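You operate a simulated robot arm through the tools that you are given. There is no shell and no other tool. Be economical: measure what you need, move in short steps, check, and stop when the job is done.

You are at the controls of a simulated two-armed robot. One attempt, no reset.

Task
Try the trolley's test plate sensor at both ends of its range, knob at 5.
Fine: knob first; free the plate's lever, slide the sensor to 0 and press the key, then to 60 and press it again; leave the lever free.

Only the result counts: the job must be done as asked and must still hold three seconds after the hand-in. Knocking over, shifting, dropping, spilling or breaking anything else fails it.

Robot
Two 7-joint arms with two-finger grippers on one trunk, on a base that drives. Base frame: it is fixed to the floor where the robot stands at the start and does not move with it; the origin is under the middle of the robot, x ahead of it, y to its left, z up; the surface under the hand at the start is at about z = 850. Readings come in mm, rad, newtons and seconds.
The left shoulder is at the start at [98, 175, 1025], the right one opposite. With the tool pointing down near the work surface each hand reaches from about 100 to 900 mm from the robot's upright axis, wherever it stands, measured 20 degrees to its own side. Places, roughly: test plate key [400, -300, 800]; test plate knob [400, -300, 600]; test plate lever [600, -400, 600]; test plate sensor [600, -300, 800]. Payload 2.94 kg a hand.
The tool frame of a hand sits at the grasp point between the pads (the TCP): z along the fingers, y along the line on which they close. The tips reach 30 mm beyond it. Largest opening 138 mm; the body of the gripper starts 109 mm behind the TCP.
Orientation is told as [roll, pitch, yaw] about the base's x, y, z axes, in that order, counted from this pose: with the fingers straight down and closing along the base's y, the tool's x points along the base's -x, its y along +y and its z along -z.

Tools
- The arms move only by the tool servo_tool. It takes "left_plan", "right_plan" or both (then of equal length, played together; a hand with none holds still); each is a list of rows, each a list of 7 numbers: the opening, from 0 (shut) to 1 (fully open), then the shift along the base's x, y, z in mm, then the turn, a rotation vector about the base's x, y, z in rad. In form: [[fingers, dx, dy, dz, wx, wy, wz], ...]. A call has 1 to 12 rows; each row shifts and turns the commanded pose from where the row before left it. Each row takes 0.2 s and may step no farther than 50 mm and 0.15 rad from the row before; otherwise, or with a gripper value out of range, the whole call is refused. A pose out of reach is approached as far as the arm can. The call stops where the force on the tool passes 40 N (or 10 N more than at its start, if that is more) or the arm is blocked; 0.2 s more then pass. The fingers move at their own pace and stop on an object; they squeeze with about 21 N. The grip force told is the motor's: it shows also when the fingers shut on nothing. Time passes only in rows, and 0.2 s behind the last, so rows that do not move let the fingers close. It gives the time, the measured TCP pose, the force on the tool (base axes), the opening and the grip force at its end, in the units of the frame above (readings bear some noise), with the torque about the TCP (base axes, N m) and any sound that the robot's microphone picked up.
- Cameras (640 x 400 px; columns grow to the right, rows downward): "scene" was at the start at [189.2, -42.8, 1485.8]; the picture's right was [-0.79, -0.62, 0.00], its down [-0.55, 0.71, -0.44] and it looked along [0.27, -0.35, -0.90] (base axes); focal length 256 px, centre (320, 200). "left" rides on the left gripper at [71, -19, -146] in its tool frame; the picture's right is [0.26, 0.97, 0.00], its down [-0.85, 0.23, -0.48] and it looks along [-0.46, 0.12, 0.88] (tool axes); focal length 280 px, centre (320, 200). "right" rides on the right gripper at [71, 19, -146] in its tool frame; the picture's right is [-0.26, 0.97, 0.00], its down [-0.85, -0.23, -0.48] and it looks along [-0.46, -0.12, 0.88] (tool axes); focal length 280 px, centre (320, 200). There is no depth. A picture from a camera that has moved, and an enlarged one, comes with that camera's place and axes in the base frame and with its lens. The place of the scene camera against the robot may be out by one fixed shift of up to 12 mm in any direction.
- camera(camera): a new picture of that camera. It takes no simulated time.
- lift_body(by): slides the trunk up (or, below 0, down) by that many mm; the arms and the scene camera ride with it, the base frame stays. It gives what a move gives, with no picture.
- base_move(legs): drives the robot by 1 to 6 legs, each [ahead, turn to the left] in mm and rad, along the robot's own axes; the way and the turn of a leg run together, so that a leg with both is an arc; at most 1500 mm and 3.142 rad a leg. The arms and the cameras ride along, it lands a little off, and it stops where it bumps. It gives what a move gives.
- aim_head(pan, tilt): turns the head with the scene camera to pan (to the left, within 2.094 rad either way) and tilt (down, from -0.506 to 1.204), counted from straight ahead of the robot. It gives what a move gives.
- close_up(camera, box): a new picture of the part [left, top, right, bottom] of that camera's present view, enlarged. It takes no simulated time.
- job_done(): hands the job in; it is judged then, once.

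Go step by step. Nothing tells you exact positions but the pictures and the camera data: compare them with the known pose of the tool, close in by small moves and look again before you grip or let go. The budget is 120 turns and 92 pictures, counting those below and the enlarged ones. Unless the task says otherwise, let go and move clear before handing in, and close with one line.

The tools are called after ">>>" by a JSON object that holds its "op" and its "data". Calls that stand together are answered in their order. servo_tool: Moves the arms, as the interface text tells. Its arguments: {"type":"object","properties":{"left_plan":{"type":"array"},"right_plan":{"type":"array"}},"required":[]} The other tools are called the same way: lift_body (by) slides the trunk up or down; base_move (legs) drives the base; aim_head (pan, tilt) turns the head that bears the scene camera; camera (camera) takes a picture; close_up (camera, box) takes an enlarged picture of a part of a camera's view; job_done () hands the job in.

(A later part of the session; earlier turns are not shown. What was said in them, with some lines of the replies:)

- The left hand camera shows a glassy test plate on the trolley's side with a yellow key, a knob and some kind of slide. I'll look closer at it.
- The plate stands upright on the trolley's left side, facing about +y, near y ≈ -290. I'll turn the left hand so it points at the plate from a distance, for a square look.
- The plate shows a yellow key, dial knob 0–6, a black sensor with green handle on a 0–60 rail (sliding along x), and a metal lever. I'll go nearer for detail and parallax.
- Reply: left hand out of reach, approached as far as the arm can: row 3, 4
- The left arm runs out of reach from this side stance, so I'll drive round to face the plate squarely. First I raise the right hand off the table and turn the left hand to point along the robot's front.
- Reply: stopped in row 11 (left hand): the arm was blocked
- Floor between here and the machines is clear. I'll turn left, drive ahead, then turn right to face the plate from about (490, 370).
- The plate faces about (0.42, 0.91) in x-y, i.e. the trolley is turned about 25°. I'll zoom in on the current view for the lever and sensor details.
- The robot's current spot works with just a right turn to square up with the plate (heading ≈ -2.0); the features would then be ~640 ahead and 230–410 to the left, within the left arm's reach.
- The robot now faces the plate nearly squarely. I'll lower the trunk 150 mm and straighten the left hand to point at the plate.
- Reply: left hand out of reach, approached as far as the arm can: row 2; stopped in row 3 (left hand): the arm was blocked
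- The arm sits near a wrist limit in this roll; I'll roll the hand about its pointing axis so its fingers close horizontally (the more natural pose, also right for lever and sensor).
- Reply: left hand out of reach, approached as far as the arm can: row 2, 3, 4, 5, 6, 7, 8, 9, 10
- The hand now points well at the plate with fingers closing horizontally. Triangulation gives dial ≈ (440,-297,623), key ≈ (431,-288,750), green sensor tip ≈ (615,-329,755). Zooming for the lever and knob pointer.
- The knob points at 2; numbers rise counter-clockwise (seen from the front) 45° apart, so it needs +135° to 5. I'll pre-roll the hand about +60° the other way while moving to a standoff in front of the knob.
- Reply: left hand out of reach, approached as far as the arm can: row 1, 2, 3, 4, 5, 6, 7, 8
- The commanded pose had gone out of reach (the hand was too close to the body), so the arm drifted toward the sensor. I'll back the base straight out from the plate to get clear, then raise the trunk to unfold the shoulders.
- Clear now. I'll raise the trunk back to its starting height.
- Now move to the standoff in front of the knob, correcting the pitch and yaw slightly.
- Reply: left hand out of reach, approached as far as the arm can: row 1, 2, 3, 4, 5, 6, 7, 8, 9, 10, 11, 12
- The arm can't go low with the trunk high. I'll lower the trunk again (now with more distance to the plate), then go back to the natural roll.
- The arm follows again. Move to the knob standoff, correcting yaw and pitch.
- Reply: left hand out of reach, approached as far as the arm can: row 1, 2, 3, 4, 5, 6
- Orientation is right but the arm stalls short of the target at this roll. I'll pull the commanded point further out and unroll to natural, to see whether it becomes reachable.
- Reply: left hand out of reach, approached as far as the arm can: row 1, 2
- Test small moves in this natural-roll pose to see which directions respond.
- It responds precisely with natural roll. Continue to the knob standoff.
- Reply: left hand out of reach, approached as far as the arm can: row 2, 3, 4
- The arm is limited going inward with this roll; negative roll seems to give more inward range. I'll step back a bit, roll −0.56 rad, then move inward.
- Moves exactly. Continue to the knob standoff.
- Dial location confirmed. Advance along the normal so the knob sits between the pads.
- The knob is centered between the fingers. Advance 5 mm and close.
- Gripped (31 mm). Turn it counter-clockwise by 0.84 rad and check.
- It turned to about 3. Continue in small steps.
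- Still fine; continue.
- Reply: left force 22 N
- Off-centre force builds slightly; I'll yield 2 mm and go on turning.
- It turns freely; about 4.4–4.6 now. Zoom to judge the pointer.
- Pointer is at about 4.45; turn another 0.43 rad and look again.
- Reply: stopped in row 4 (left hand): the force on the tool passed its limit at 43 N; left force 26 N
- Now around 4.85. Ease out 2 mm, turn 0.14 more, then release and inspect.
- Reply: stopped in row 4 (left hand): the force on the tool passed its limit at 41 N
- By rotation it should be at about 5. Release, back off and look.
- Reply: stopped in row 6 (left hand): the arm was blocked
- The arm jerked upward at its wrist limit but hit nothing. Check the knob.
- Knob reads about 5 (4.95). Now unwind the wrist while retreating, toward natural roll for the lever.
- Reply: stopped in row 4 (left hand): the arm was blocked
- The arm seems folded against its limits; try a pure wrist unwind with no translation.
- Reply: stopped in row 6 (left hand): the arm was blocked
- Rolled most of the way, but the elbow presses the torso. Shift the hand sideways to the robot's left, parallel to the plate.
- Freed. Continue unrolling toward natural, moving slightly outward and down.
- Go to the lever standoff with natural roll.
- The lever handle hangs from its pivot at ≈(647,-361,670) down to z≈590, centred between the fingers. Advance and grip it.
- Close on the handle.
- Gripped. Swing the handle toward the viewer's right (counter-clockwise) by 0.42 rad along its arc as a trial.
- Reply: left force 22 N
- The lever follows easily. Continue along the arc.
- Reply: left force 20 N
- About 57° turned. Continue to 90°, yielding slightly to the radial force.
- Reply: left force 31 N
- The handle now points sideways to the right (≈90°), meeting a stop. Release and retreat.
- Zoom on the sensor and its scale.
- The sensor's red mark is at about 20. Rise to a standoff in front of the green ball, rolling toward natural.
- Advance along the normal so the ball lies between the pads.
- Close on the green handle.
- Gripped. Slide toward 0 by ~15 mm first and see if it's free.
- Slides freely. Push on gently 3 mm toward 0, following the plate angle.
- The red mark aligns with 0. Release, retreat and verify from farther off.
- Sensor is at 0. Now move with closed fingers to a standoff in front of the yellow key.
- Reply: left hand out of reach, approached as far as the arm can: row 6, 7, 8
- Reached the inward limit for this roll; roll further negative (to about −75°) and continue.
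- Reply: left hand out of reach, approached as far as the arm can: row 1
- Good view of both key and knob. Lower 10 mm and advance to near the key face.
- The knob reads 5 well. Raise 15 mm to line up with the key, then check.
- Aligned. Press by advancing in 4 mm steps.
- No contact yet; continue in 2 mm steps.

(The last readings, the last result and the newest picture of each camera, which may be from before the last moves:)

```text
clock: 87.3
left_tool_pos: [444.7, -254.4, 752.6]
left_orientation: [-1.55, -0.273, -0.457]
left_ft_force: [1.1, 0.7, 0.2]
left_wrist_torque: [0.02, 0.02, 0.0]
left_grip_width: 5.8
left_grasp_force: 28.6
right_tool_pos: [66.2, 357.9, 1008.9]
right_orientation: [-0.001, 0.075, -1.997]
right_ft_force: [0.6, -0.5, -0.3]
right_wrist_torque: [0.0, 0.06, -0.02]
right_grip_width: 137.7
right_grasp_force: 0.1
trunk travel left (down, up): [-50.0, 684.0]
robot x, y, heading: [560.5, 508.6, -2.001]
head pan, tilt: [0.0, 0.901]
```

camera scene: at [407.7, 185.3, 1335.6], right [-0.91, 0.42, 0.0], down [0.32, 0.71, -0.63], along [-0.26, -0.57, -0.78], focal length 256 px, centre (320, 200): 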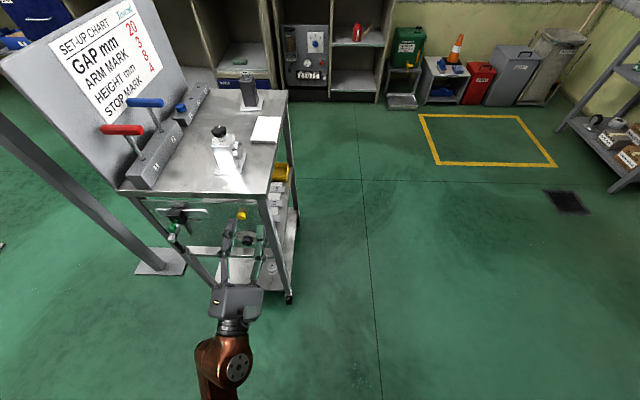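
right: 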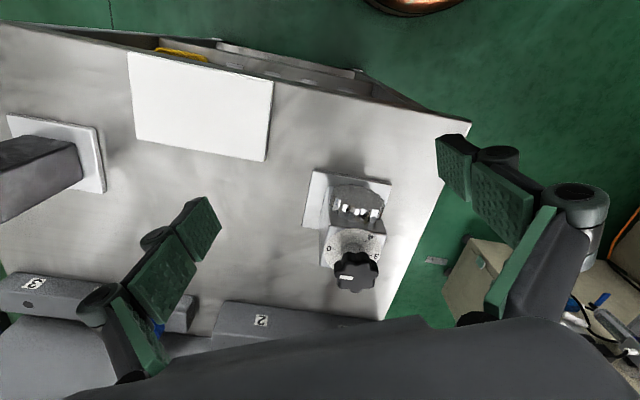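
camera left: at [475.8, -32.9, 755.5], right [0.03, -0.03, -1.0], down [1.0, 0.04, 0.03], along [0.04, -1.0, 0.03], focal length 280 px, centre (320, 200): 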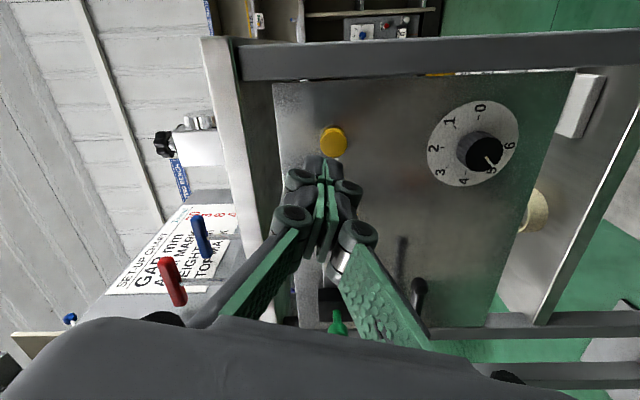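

The fingers were spread by ~6 mm; look before pressing on.

>>> {"op": "close_up", "data": {"camera": "left", "box": [250, 80, 400, 210]}}

```text
3.08 times, centred on (325, 145) of left
camera zoom: at [444.2, -91.8, 753.5], right [0.01, 0.01, -1.0], down [1.0, 0.04, 0.01], along [0.04, -1.0, -0.01], focal length 863 px, centre (305, 369)
```

zoom: 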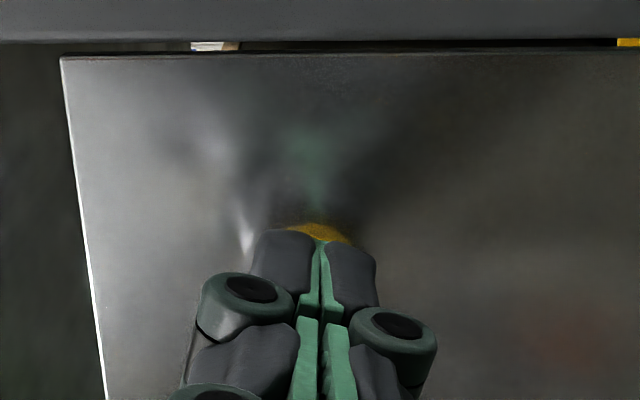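

Fingers sit on the key. Continue pressing.

>>> {"op": "servo_tool", "data": {"left_plan": [[0, -0.9, -1.8, 0, 0, 0, 0], [0, -0.9, -1.8, 0, 0, 0, 0], [0, 0, 0, 0, 0, 0, 0]]}}

```text
clock: 88.1
left_tool_pos: [443.3, -257.5, 752.1]
left_orientation: [-1.552, -0.273, -0.456]
left_ft_force: [1.9, 7.6, -1.4]
left_wrist_torque: [0.01, -0.04, -0.05]
left_grip_width: 5.8
left_grasp_force: 28.7
right_tool_pos: [67.0, 358.5, 1009.3]
right_orientation: [0.0, 0.075, -1.996]
right_ft_force: [-0.4, -0.2, 0.3]
right_wrist_torque: [0.0, -0.01, 0.01]
right_grip_width: 138.1
right_grasp_force: 0.1
trunk travel left (down, up): [-50.0, 684.0]
robot x, y, heading: [561.3, 510.2, -2.002]
head pan, tilt: [0.0, 0.901]
heard: click
```

Click — the key registered at 0. Back straight off, then swing back toward the sensor.

>>> {"op": "servo_tool", "data": {"left_plan": [[0, 4, 9, 0, 0, 0, 0], [0, 9, 18, 0, 0, 0, 0], [0, 13, 27, 0, 0, 0, 0], [0, 13, 27, 0, 0, 0, 0], [0.4, 20, 0, 0, -0.061, -0.126, 0], [0.4, 20, -5, 0, -0.061, -0.126, 0], [0.4, 20, -5, 0, -0.061, -0.126, 0], [0.4, 20, -8, 0, -0.061, -0.126, 0], [0.4, 20, -8, 0, -0.061, -0.126, 0], [0.4, 20, -8, 0, -0.061, -0.126, 0], [0.4, 0, 0, 0, 0, 0, 0]]}}

>>> {"op": "camera", "data": {"camera": "left"}}

```text
clock: 89.3
left_tool_pos: [502.1, -194.0, 755.4]
left_orientation: [-1.575, -0.51, -0.458]
left_ft_force: [-0.5, 0.2, 1.0]
left_wrist_torque: [0.02, 0.01, 0.05]
left_grip_width: 25.0
left_grasp_force: 0.1
left hand out of reach, approached as far as the arm can: row 4, 5
right_tool_pos: [66.5, 358.1, 1008.4]
right_orientation: [0.0, 0.073, -1.997]
right_ft_force: [0.0, -0.4, -0.1]
right_wrist_torque: [-0.01, -0.03, -0.02]
right_grip_width: 137.9
right_grasp_force: 0.0
trunk travel left (down, up): [-50.0, 684.0]
robot x, y, heading: [554.9, 508.8, -2.002]
head pan, tilt: [0.0, 0.901]
stopped in row 5 (left hand): the arm was blocked; the commanded pose is now the measured one
```

```text
36 pictures are left
camera left: at [503.4, -33.5, 735.6], right [0.22, -0.11, -0.97], down [0.98, 0.05, 0.21], along [0.02, -0.99, 0.12], focal length 280 px, centre (320, 200)
```

left: 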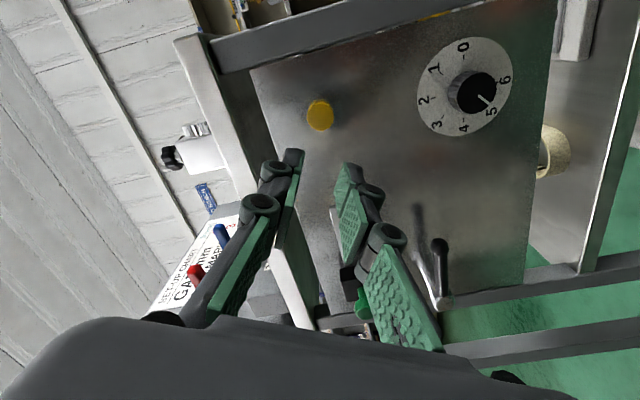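

Back to the sensor standoff.

>>> {"op": "servo_tool", "data": {"left_plan": [[0.45, 22, -3, 0, 0, 0, 0], [0.45, 22, -3, 0, 0, 0, 0], [0.45, 22, -5, 0, 0, 0, 0], [0.45, 22, -7, 0, -0.061, -0.126, 0], [0.45, 22, -7, 0, -0.061, -0.126, 0], [0.45, 22, -7, -1, -0.061, -0.126, 0], [0.45, 22, -7, -1, -0.061, -0.126, 0], [0.45, 17, -7, -1, -0.061, -0.126, 0], [0.45, 0, 0, 0, 0, 0, 0]]}}

>>> {"op": "camera", "data": {"camera": "left"}}

```text
clock: 91.3
left_tool_pos: [671.6, -241.5, 749.6]
left_orientation: [-1.562, -1.206, -0.47]
left_ft_force: [0.1, 0.6, -0.3]
left_wrist_torque: [0.06, 0.01, -0.01]
left_grip_width: 62.2
left_grasp_force: 0.0
right_tool_pos: [66.5, 357.4, 1007.9]
right_orientation: [-0.001, 0.076, -1.995]
right_ft_force: [-1.1, -1.0, -0.9]
right_wrist_torque: [0.02, 0.01, 0.0]
right_grip_width: 138.0
right_grasp_force: 0.1
trunk travel left (down, up): [-50.0, 684.0]
robot x, y, heading: [560.9, 507.7, -1.999]
head pan, tilt: [0.0, 0.901]
```

```text
35 pictures are left
camera left: at [699.4, -91.8, 690.6], right [0.72, -0.36, -0.59], down [0.67, 0.19, 0.71], along [-0.14, -0.91, 0.38], focal length 280 px, centre (320, 200)
```

left: 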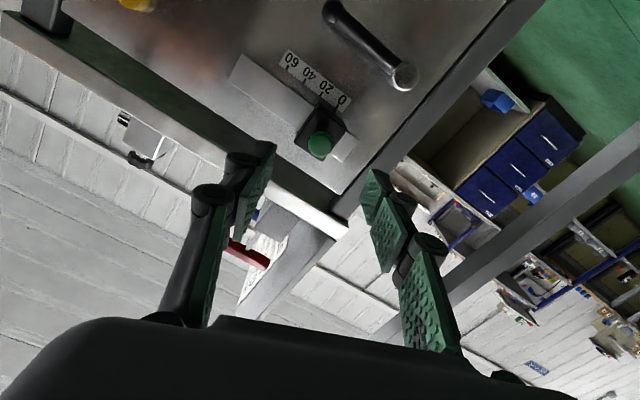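

Advance onto the handle and close.

>>> {"op": "servo_tool", "data": {"left_plan": [[0.45, -12, -25, 1, 0, 0, 0], [0.45, -12, -25, 1, 0, 0, 0], [0.45, -9, -19, 0.6, 0, 0, 0], [0.45, -4.5, -10, 0, 0, 0, 0], [0.3, 0, 0, 0, 0, 0, 0], [0.0, 0, 0, 0, 0, 0, 0], [0.0, 0, 0, 0, 0, 0, 0], [0.0, 0, 0, 0, 0, 0, 0]]}}

>>> {"op": "close_up", "data": {"camera": "left", "box": [200, 40, 420, 240]}}

```text
clock: 93.1
left_tool_pos: [634.5, -320.4, 751.6]
left_orientation: [-1.559, -1.205, -0.472]
left_ft_force: [-1.4, -2.0, -0.2]
left_wrist_torque: [0.03, 0.03, 0.01]
left_grip_width: 20.4
left_grasp_force: 37.2
right_tool_pos: [66.3, 356.3, 1008.5]
right_orientation: [-0.001, 0.076, -1.998]
right_ft_force: [1.0, -0.4, 0.4]
right_wrist_torque: [0.03, 0.0, 0.02]
right_grip_width: 138.1
right_grasp_force: 0.1
trunk travel left (down, up): [-50.0, 684.0]
robot x, y, heading: [557.4, 506.8, -1.997]
head pan, tilt: [0.0, 0.901]
```

```text
2.00 times, centred on (310, 140) of left
camera zoom: at [661.4, -171.4, 692.7], right [0.72, -0.36, -0.59], down [0.68, 0.19, 0.71], along [-0.14, -0.91, 0.38], focal length 561 px, centre (340, 320)
```

zoom: 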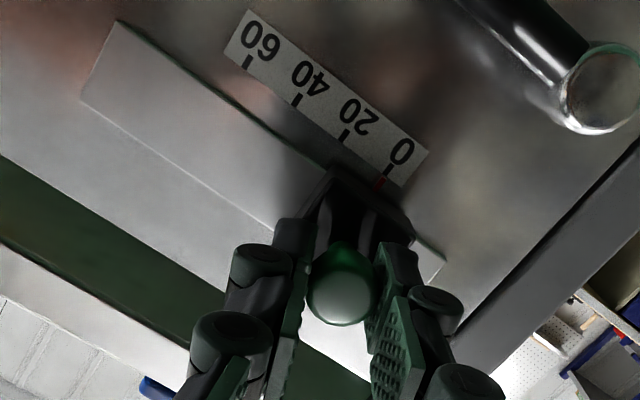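

Slide it about 57 mm toward 60.

>>> {"op": "servo_tool", "data": {"left_plan": [[0, -8.6, 4.1, 0, 0, 0, 0], [0, -8.6, 4.1, 0, 0, 0, 0], [0, -8.6, 4.1, 0, 0, 0, 0], [0, 0, 0, 0, 0, 0, 0]]}}

```text
clock: 94.1
left_tool_pos: [609.3, -307.8, 751.6]
left_orientation: [-1.553, -1.205, -0.475]
left_ft_force: [-3.6, -9.4, -0.8]
left_wrist_torque: [-0.53, 0.25, 0.25]
left_grip_width: 20.0
left_grasp_force: 45.1
right_tool_pos: [67.1, 357.1, 1009.5]
right_orientation: [-0.002, 0.075, -1.995]
right_ft_force: [0.1, -0.3, -0.1]
right_wrist_torque: [0.02, -0.01, 0.0]
right_grip_width: 138.0
right_grasp_force: 0.2
trunk travel left (down, up): [-50.0, 684.0]
robot x, y, heading: [558.8, 510.5, -2.002]
head pan, tilt: [0.0, 0.901]
```

>>> {"op": "servo_tool", "data": {"left_plan": [[0, -8.6, 3.8, 0, 0, 0, 0], [0, -8.6, 3.9, 0, 0, 0, 0], [0, -8.6, 3.9, 0, 0, 0, 0], [0, 0, 0, 0, 0, 0, 0]]}}

>>> {"op": "close_up", "data": {"camera": "left", "box": [290, 60, 420, 170]}}

```text
clock: 95.1
left_tool_pos: [583.7, -294.9, 752.1]
left_orientation: [-1.554, -1.203, -0.477]
left_ft_force: [4.3, 8.0, -5.6]
left_wrist_torque: [0.08, 0.02, 0.04]
left_grip_width: 20.1
left_grasp_force: 44.8
right_tool_pos: [67.2, 357.0, 1009.0]
right_orientation: [-0.002, 0.076, -1.995]
right_ft_force: [0.3, 0.0, -1.0]
right_wrist_torque: [0.0, -0.03, 0.01]
right_grip_width: 138.0
right_grasp_force: 0.0
trunk travel left (down, up): [-50.0, 684.0]
robot x, y, heading: [555.1, 508.7, -2.0]
head pan, tilt: [0.0, 0.901]
```

```text
3.64 times, centred on (355, 115) of left
camera zoom: at [611.0, -146.3, 693.0], right [0.72, -0.35, -0.59], down [0.68, 0.19, 0.71], along [-0.14, -0.92, 0.38], focal length 1020 px, centre (193, 509)
```

zoom: 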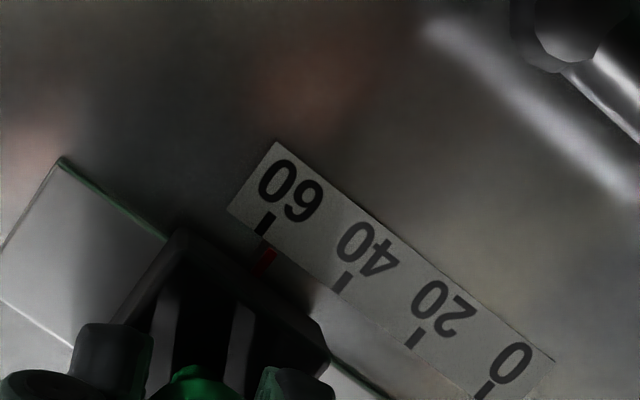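

The mark reads about 56; move 4 mm more.

>>> {"op": "servo_tool", "data": {"left_plan": [[0, -1.8, 0.7, 0, 0, 0, 0], [0, -1.8, 0.7, 0, 0, 0, 0], [0, 0, 0, 0, 0, 0, 0]]}}

>>> {"op": "close_up", "data": {"camera": "left", "box": [290, 60, 420, 170]}}

```text
clock: 95.9
left_tool_pos: [580.5, -293.9, 751.4]
left_orientation: [-1.551, -1.202, -0.478]
left_ft_force: [12.0, 19.1, -13.3]
left_wrist_torque: [0.21, -0.04, 0.03]
left_grip_width: 20.3
left_grasp_force: 44.6
right_tool_pos: [68.1, 357.4, 1009.2]
right_orientation: [-0.002, 0.074, -1.997]
right_ft_force: [-0.5, -0.2, -0.1]
right_wrist_torque: [-0.01, 0.0, -0.01]
right_grip_width: 138.1
right_grasp_force: 0.1
trunk travel left (down, up): [-50.0, 684.0]
robot x, y, heading: [551.7, 511.3, -1.999]
head pan, tilt: [0.0, 0.901]
```

```text
3.64 times, centred on (355, 115) of left
camera zoom: at [607.7, -144.7, 693.2], right [0.72, -0.35, -0.59], down [0.68, 0.19, 0.71], along [-0.14, -0.92, 0.38], focal length 1020 px, centre (193, 509)
```

zoom: 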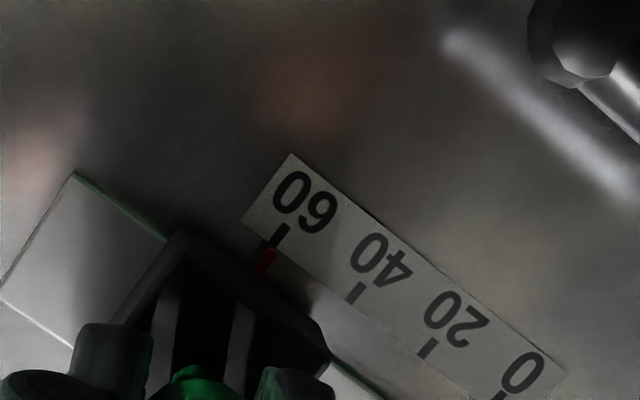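

Mark aligns with 60. Release, retreat and verify.

>>> {"op": "servo_tool", "data": {"left_plan": [[0, 0.4, 1.0, 0, 0, 0, 0], [0.15, 0, 0, 0, 0, 0, 0], [0.4, 0, 0, 0, 0, 0, 0], [0.4, 0, 0, 0, 0, 0, 0], [0.4, 9, 18, 0, 0, 0, 0], [0.4, 13, 27, 0, 0, 0, 0], [0.4, 13, 27, 0, 0, 0, 0], [0.4, 0, 0, 0, 0, 0, 0]]}}

>>> {"op": "close_up", "data": {"camera": "left", "box": [250, 50, 400, 180]}}

```text
clock: 97.7
left_tool_pos: [612.5, -219.5, 752.9]
left_orientation: [-1.559, -1.203, -0.471]
left_ft_force: [0.4, 0.1, 0.0]
left_wrist_torque: [0.01, 0.01, 0.01]
left_grip_width: 55.0
left_grasp_force: 0.0
right_tool_pos: [66.8, 356.2, 1009.1]
right_orientation: [-0.001, 0.074, -1.998]
right_ft_force: [-0.9, -0.5, 0.5]
right_wrist_torque: [-0.01, 0.01, -0.01]
right_grip_width: 138.0
right_grasp_force: 0.1
trunk travel left (down, up): [-50.0, 684.0]
robot x, y, heading: [559.4, 508.1, -2.002]
head pan, tilt: [0.0, 0.901]
```

```text
3.08 times, centred on (325, 115) of left
camera zoom: at [641.2, -71.3, 693.7], right [0.72, -0.36, -0.59], down [0.68, 0.19, 0.71], along [-0.14, -0.91, 0.38], focal length 863 px, centre (305, 462)
```

zoom: 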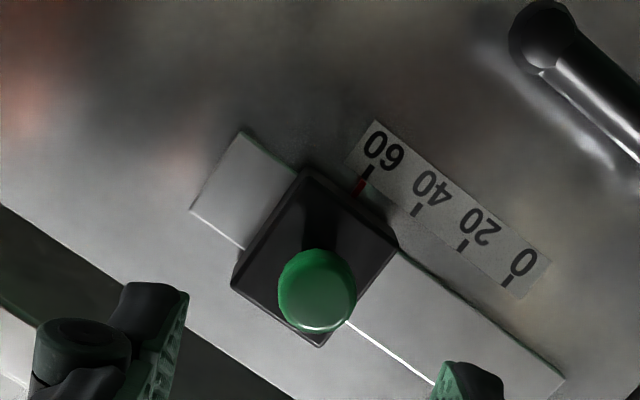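

Sensor is at 60. Return to the key with closed fingers.

>>> {"op": "servo_tool", "data": {"left_plan": [[0, 0, 0, 0, 0.061, 0.126, 0], [0, 0, 0, 0, 0.061, 0.126, 0], [0, 0, 0, 0, 0.061, 0.126, 0], [0, -10, 1, 0, 0.061, 0.126, 0], [0, -22, 2, 0, 0.061, 0.126, 0], [0, -22, 2, 0, 0.061, 0.126, 0], [0, -22, 2, 0, 0.03, 0.063, 0], [0, -22, 2, 0, 0, 0, 0], [0, -22, 2, 0, 0, 0, 0], [0, -22, 2, 0, 0, 0, 0], [0, 0, 0, 0, 0, 0, 0]]}}

>>> {"op": "camera", "data": {"camera": "left"}}

```text
clock: 100.1
left_tool_pos: [473.2, -209.8, 752.3]
left_orientation: [-1.576, -0.295, -0.46]
left_ft_force: [-0.4, 0.4, 1.0]
left_wrist_torque: [0.01, 0.02, -0.01]
left_grip_width: 0.0
left_grasp_force: 21.2
right_tool_pos: [67.7, 357.4, 1008.8]
right_orientation: [0.0, 0.076, -1.997]
right_ft_force: [0.0, -0.8, 0.6]
right_wrist_torque: [-0.01, -0.01, 0.0]
right_grip_width: 138.2
right_grasp_force: 0.2
trunk travel left (down, up): [-50.0, 684.0]
robot x, y, heading: [555.5, 507.2, -1.994]
head pan, tilt: [0.0, 0.901]
```

```text
30 pictures are left
camera left: at [473.0, -47.1, 749.0], right [0.02, -0.02, -1.0], down [1.0, 0.04, 0.02], along [0.04, -1.0, 0.02], focal length 280 px, centre (320, 200)
```

left: 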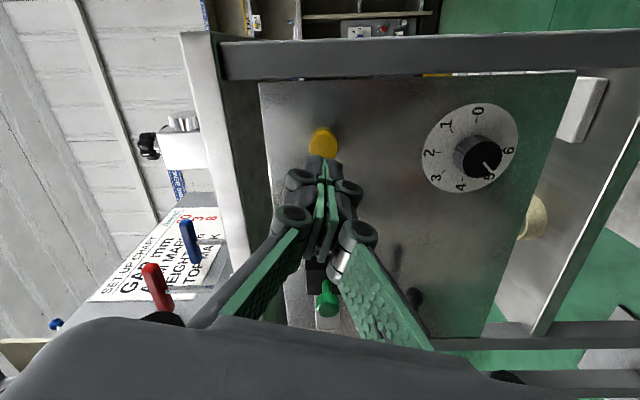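

Move onto the former press line, advance, then press in small steps.

>>> {"op": "servo_tool", "data": {"left_plan": [[0, -8, -10, 0, 0, 0, 0], [0, -7.6, -10.8, 0, 0, 0, 0], [0, -3.5, -7.2, 0, 0, 0, 0], [0, -3.5, -7.2, 0, 0, 0, 0], [0, -2.5, -5, 0, 0, 0, 0], [0, 0, 0, 0, 0, 0, 0]]}}

```text
clock: 101.5
left_tool_pos: [447.3, -249.4, 753.2]
left_orientation: [-1.576, -0.294, -0.459]
left_ft_force: [-0.5, 0.0, -0.5]
left_wrist_torque: [0.02, -0.05, 0.01]
left_grip_width: 0.1
left_grasp_force: 20.9
right_tool_pos: [67.0, 357.2, 1008.9]
right_orientation: [-0.001, 0.075, -1.997]
right_ft_force: [-0.8, 0.4, 0.9]
right_wrist_torque: [0.04, -0.03, 0.04]
right_grip_width: 138.1
right_grasp_force: 0.1
trunk travel left (down, up): [-50.0, 684.0]
robot x, y, heading: [559.5, 506.7, -2.001]
head pan, tilt: [0.0, 0.901]
```

Press.

>>> {"op": "servo_tool", "data": {"left_plan": [[0, -0.9, -1.8, -0.3, 0, 0, 0], [0, -0.9, -1.8, -0.3, 0, 0, 0], [0, -0.9, -1.8, -0.3, 0, 0, 0], [0, -0.9, -1.8, 0, 0, 0, 0], [0, -0.5, -0.9, 0, 0, 0, 0], [0, 0, 0, 0, 0, 0, 0]]}}

```text
clock: 102.9
left_tool_pos: [443.7, -257.1, 751.7]
left_orientation: [-1.575, -0.294, -0.46]
left_ft_force: [2.6, 3.8, -1.4]
left_wrist_torque: [0.01, 0.01, 0.0]
left_grip_width: 5.8
left_grasp_force: 28.2
right_tool_pos: [66.9, 358.1, 1008.2]
right_orientation: [0.0, 0.075, -1.997]
right_ft_force: [-0.7, 0.2, 0.4]
right_wrist_torque: [0.0, -0.01, -0.01]
right_grip_width: 137.9
right_grasp_force: 0.0
trunk travel left (down, up): [-50.0, 684.0]
robot x, y, heading: [556.8, 510.0, -2.0]
head pan, tilt: [0.0, 0.901]
heard: click
```

Second click heard. Back off and verify everything.

>>> {"op": "servo_tool", "data": {"left_plan": [[0, 4, 9, 0, 0, 0, 0], [0, 9, 18, 0, 0, 0, 0], [0, 9, 18, 0, 0, 0, 0], [0, 22, 4, 0, 0, 0, 0], [0, 22, 4, 0, 0, 0, 0], [0, 22, 8, 0, 0, 0, 0], [0, 22, 12, 0, 0, 0, 0], [0, 0, 0, 0, 0, 0, 0]]}}

>>> {"op": "camera", "data": {"camera": "left"}}

>>> {"op": "camera", "data": {"camera": "scene"}}

```text
clock: 104.5
left_tool_pos: [567.4, -200.2, 765.3]
left_orientation: [-1.598, -0.458, -0.452]
left_ft_force: [0.3, 0.9, 0.6]
left_wrist_torque: [0.01, -0.01, 0.05]
left_grip_width: 0.0
left_grasp_force: 28.5
left hand out of reach, approached as far as the arm can: row 7
right_tool_pos: [67.0, 356.1, 1008.8]
right_orientation: [0.0, 0.074, -1.995]
right_ft_force: [-0.2, 1.5, 0.0]
right_wrist_torque: [-0.03, -0.03, 0.0]
right_grip_width: 137.9
right_grasp_force: 0.1
trunk travel left (down, up): [-50.0, 684.0]
robot x, y, heading: [557.1, 505.9, -2.005]
head pan, tilt: [0.0, 0.901]
stopped in row 8 (left hand): the arm was blocked; the commanded pose is now the measured one
```

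```text
29 pictures are left
camera left: at [569.2, -38.0, 746.5], right [0.16, -0.11, -0.98], down [0.99, 0.04, 0.16], along [0.02, -0.99, 0.11], focal length 280 px, centre (320, 200)
```

left: 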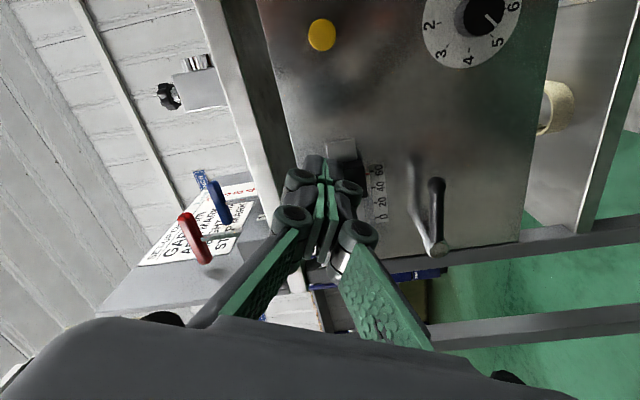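

```text
28 pictures are left
camera scene: at [401.5, 174.8, 1327.7], right [-0.91, 0.42, 0.0], down [0.33, 0.71, -0.62], along [-0.26, -0.56, -0.78], focal length 256 px, centre (320, 200)
```

scene: 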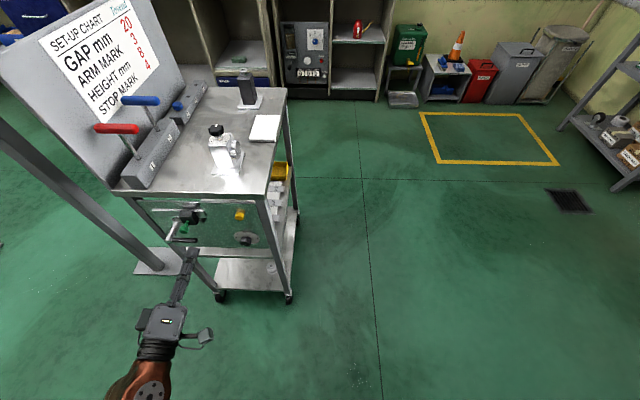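

All appears in place; a last close look at the plate.

>>> {"op": "close_up", "data": {"camera": "left", "box": [290, 0, 540, 270]}}

```text
1.48 times, centred on (415, 135) of left
camera zoom: at [569.2, -38.0, 746.5], right [0.16, -0.11, -0.98], down [0.99, 0.04, 0.16], along [0.02, -0.99, 0.11], focal length 415 px, centre (179, 296)
```

zoom: 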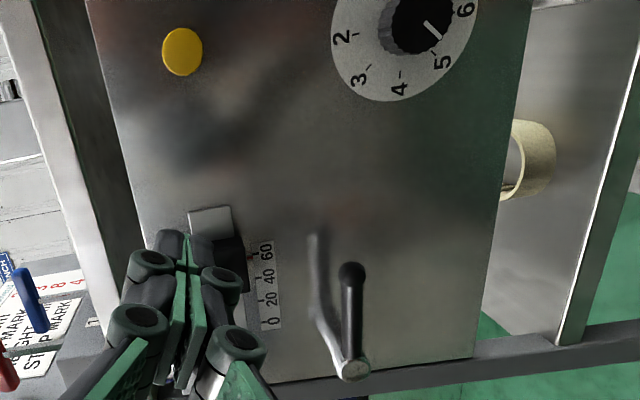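

The knob is at 5, the sensor's red mark is at 60, the lever is turned to free and the hand is clear of the plate. I'm handing in.

>>> {"op": "job_done", "data": {}}

```text
The job is handed in.
```

The job is handed in: the knob was set to 5 first, the lever was freed and left free, and the key was pressed with the sensor at 0 and again at 60. Each press gave a click.
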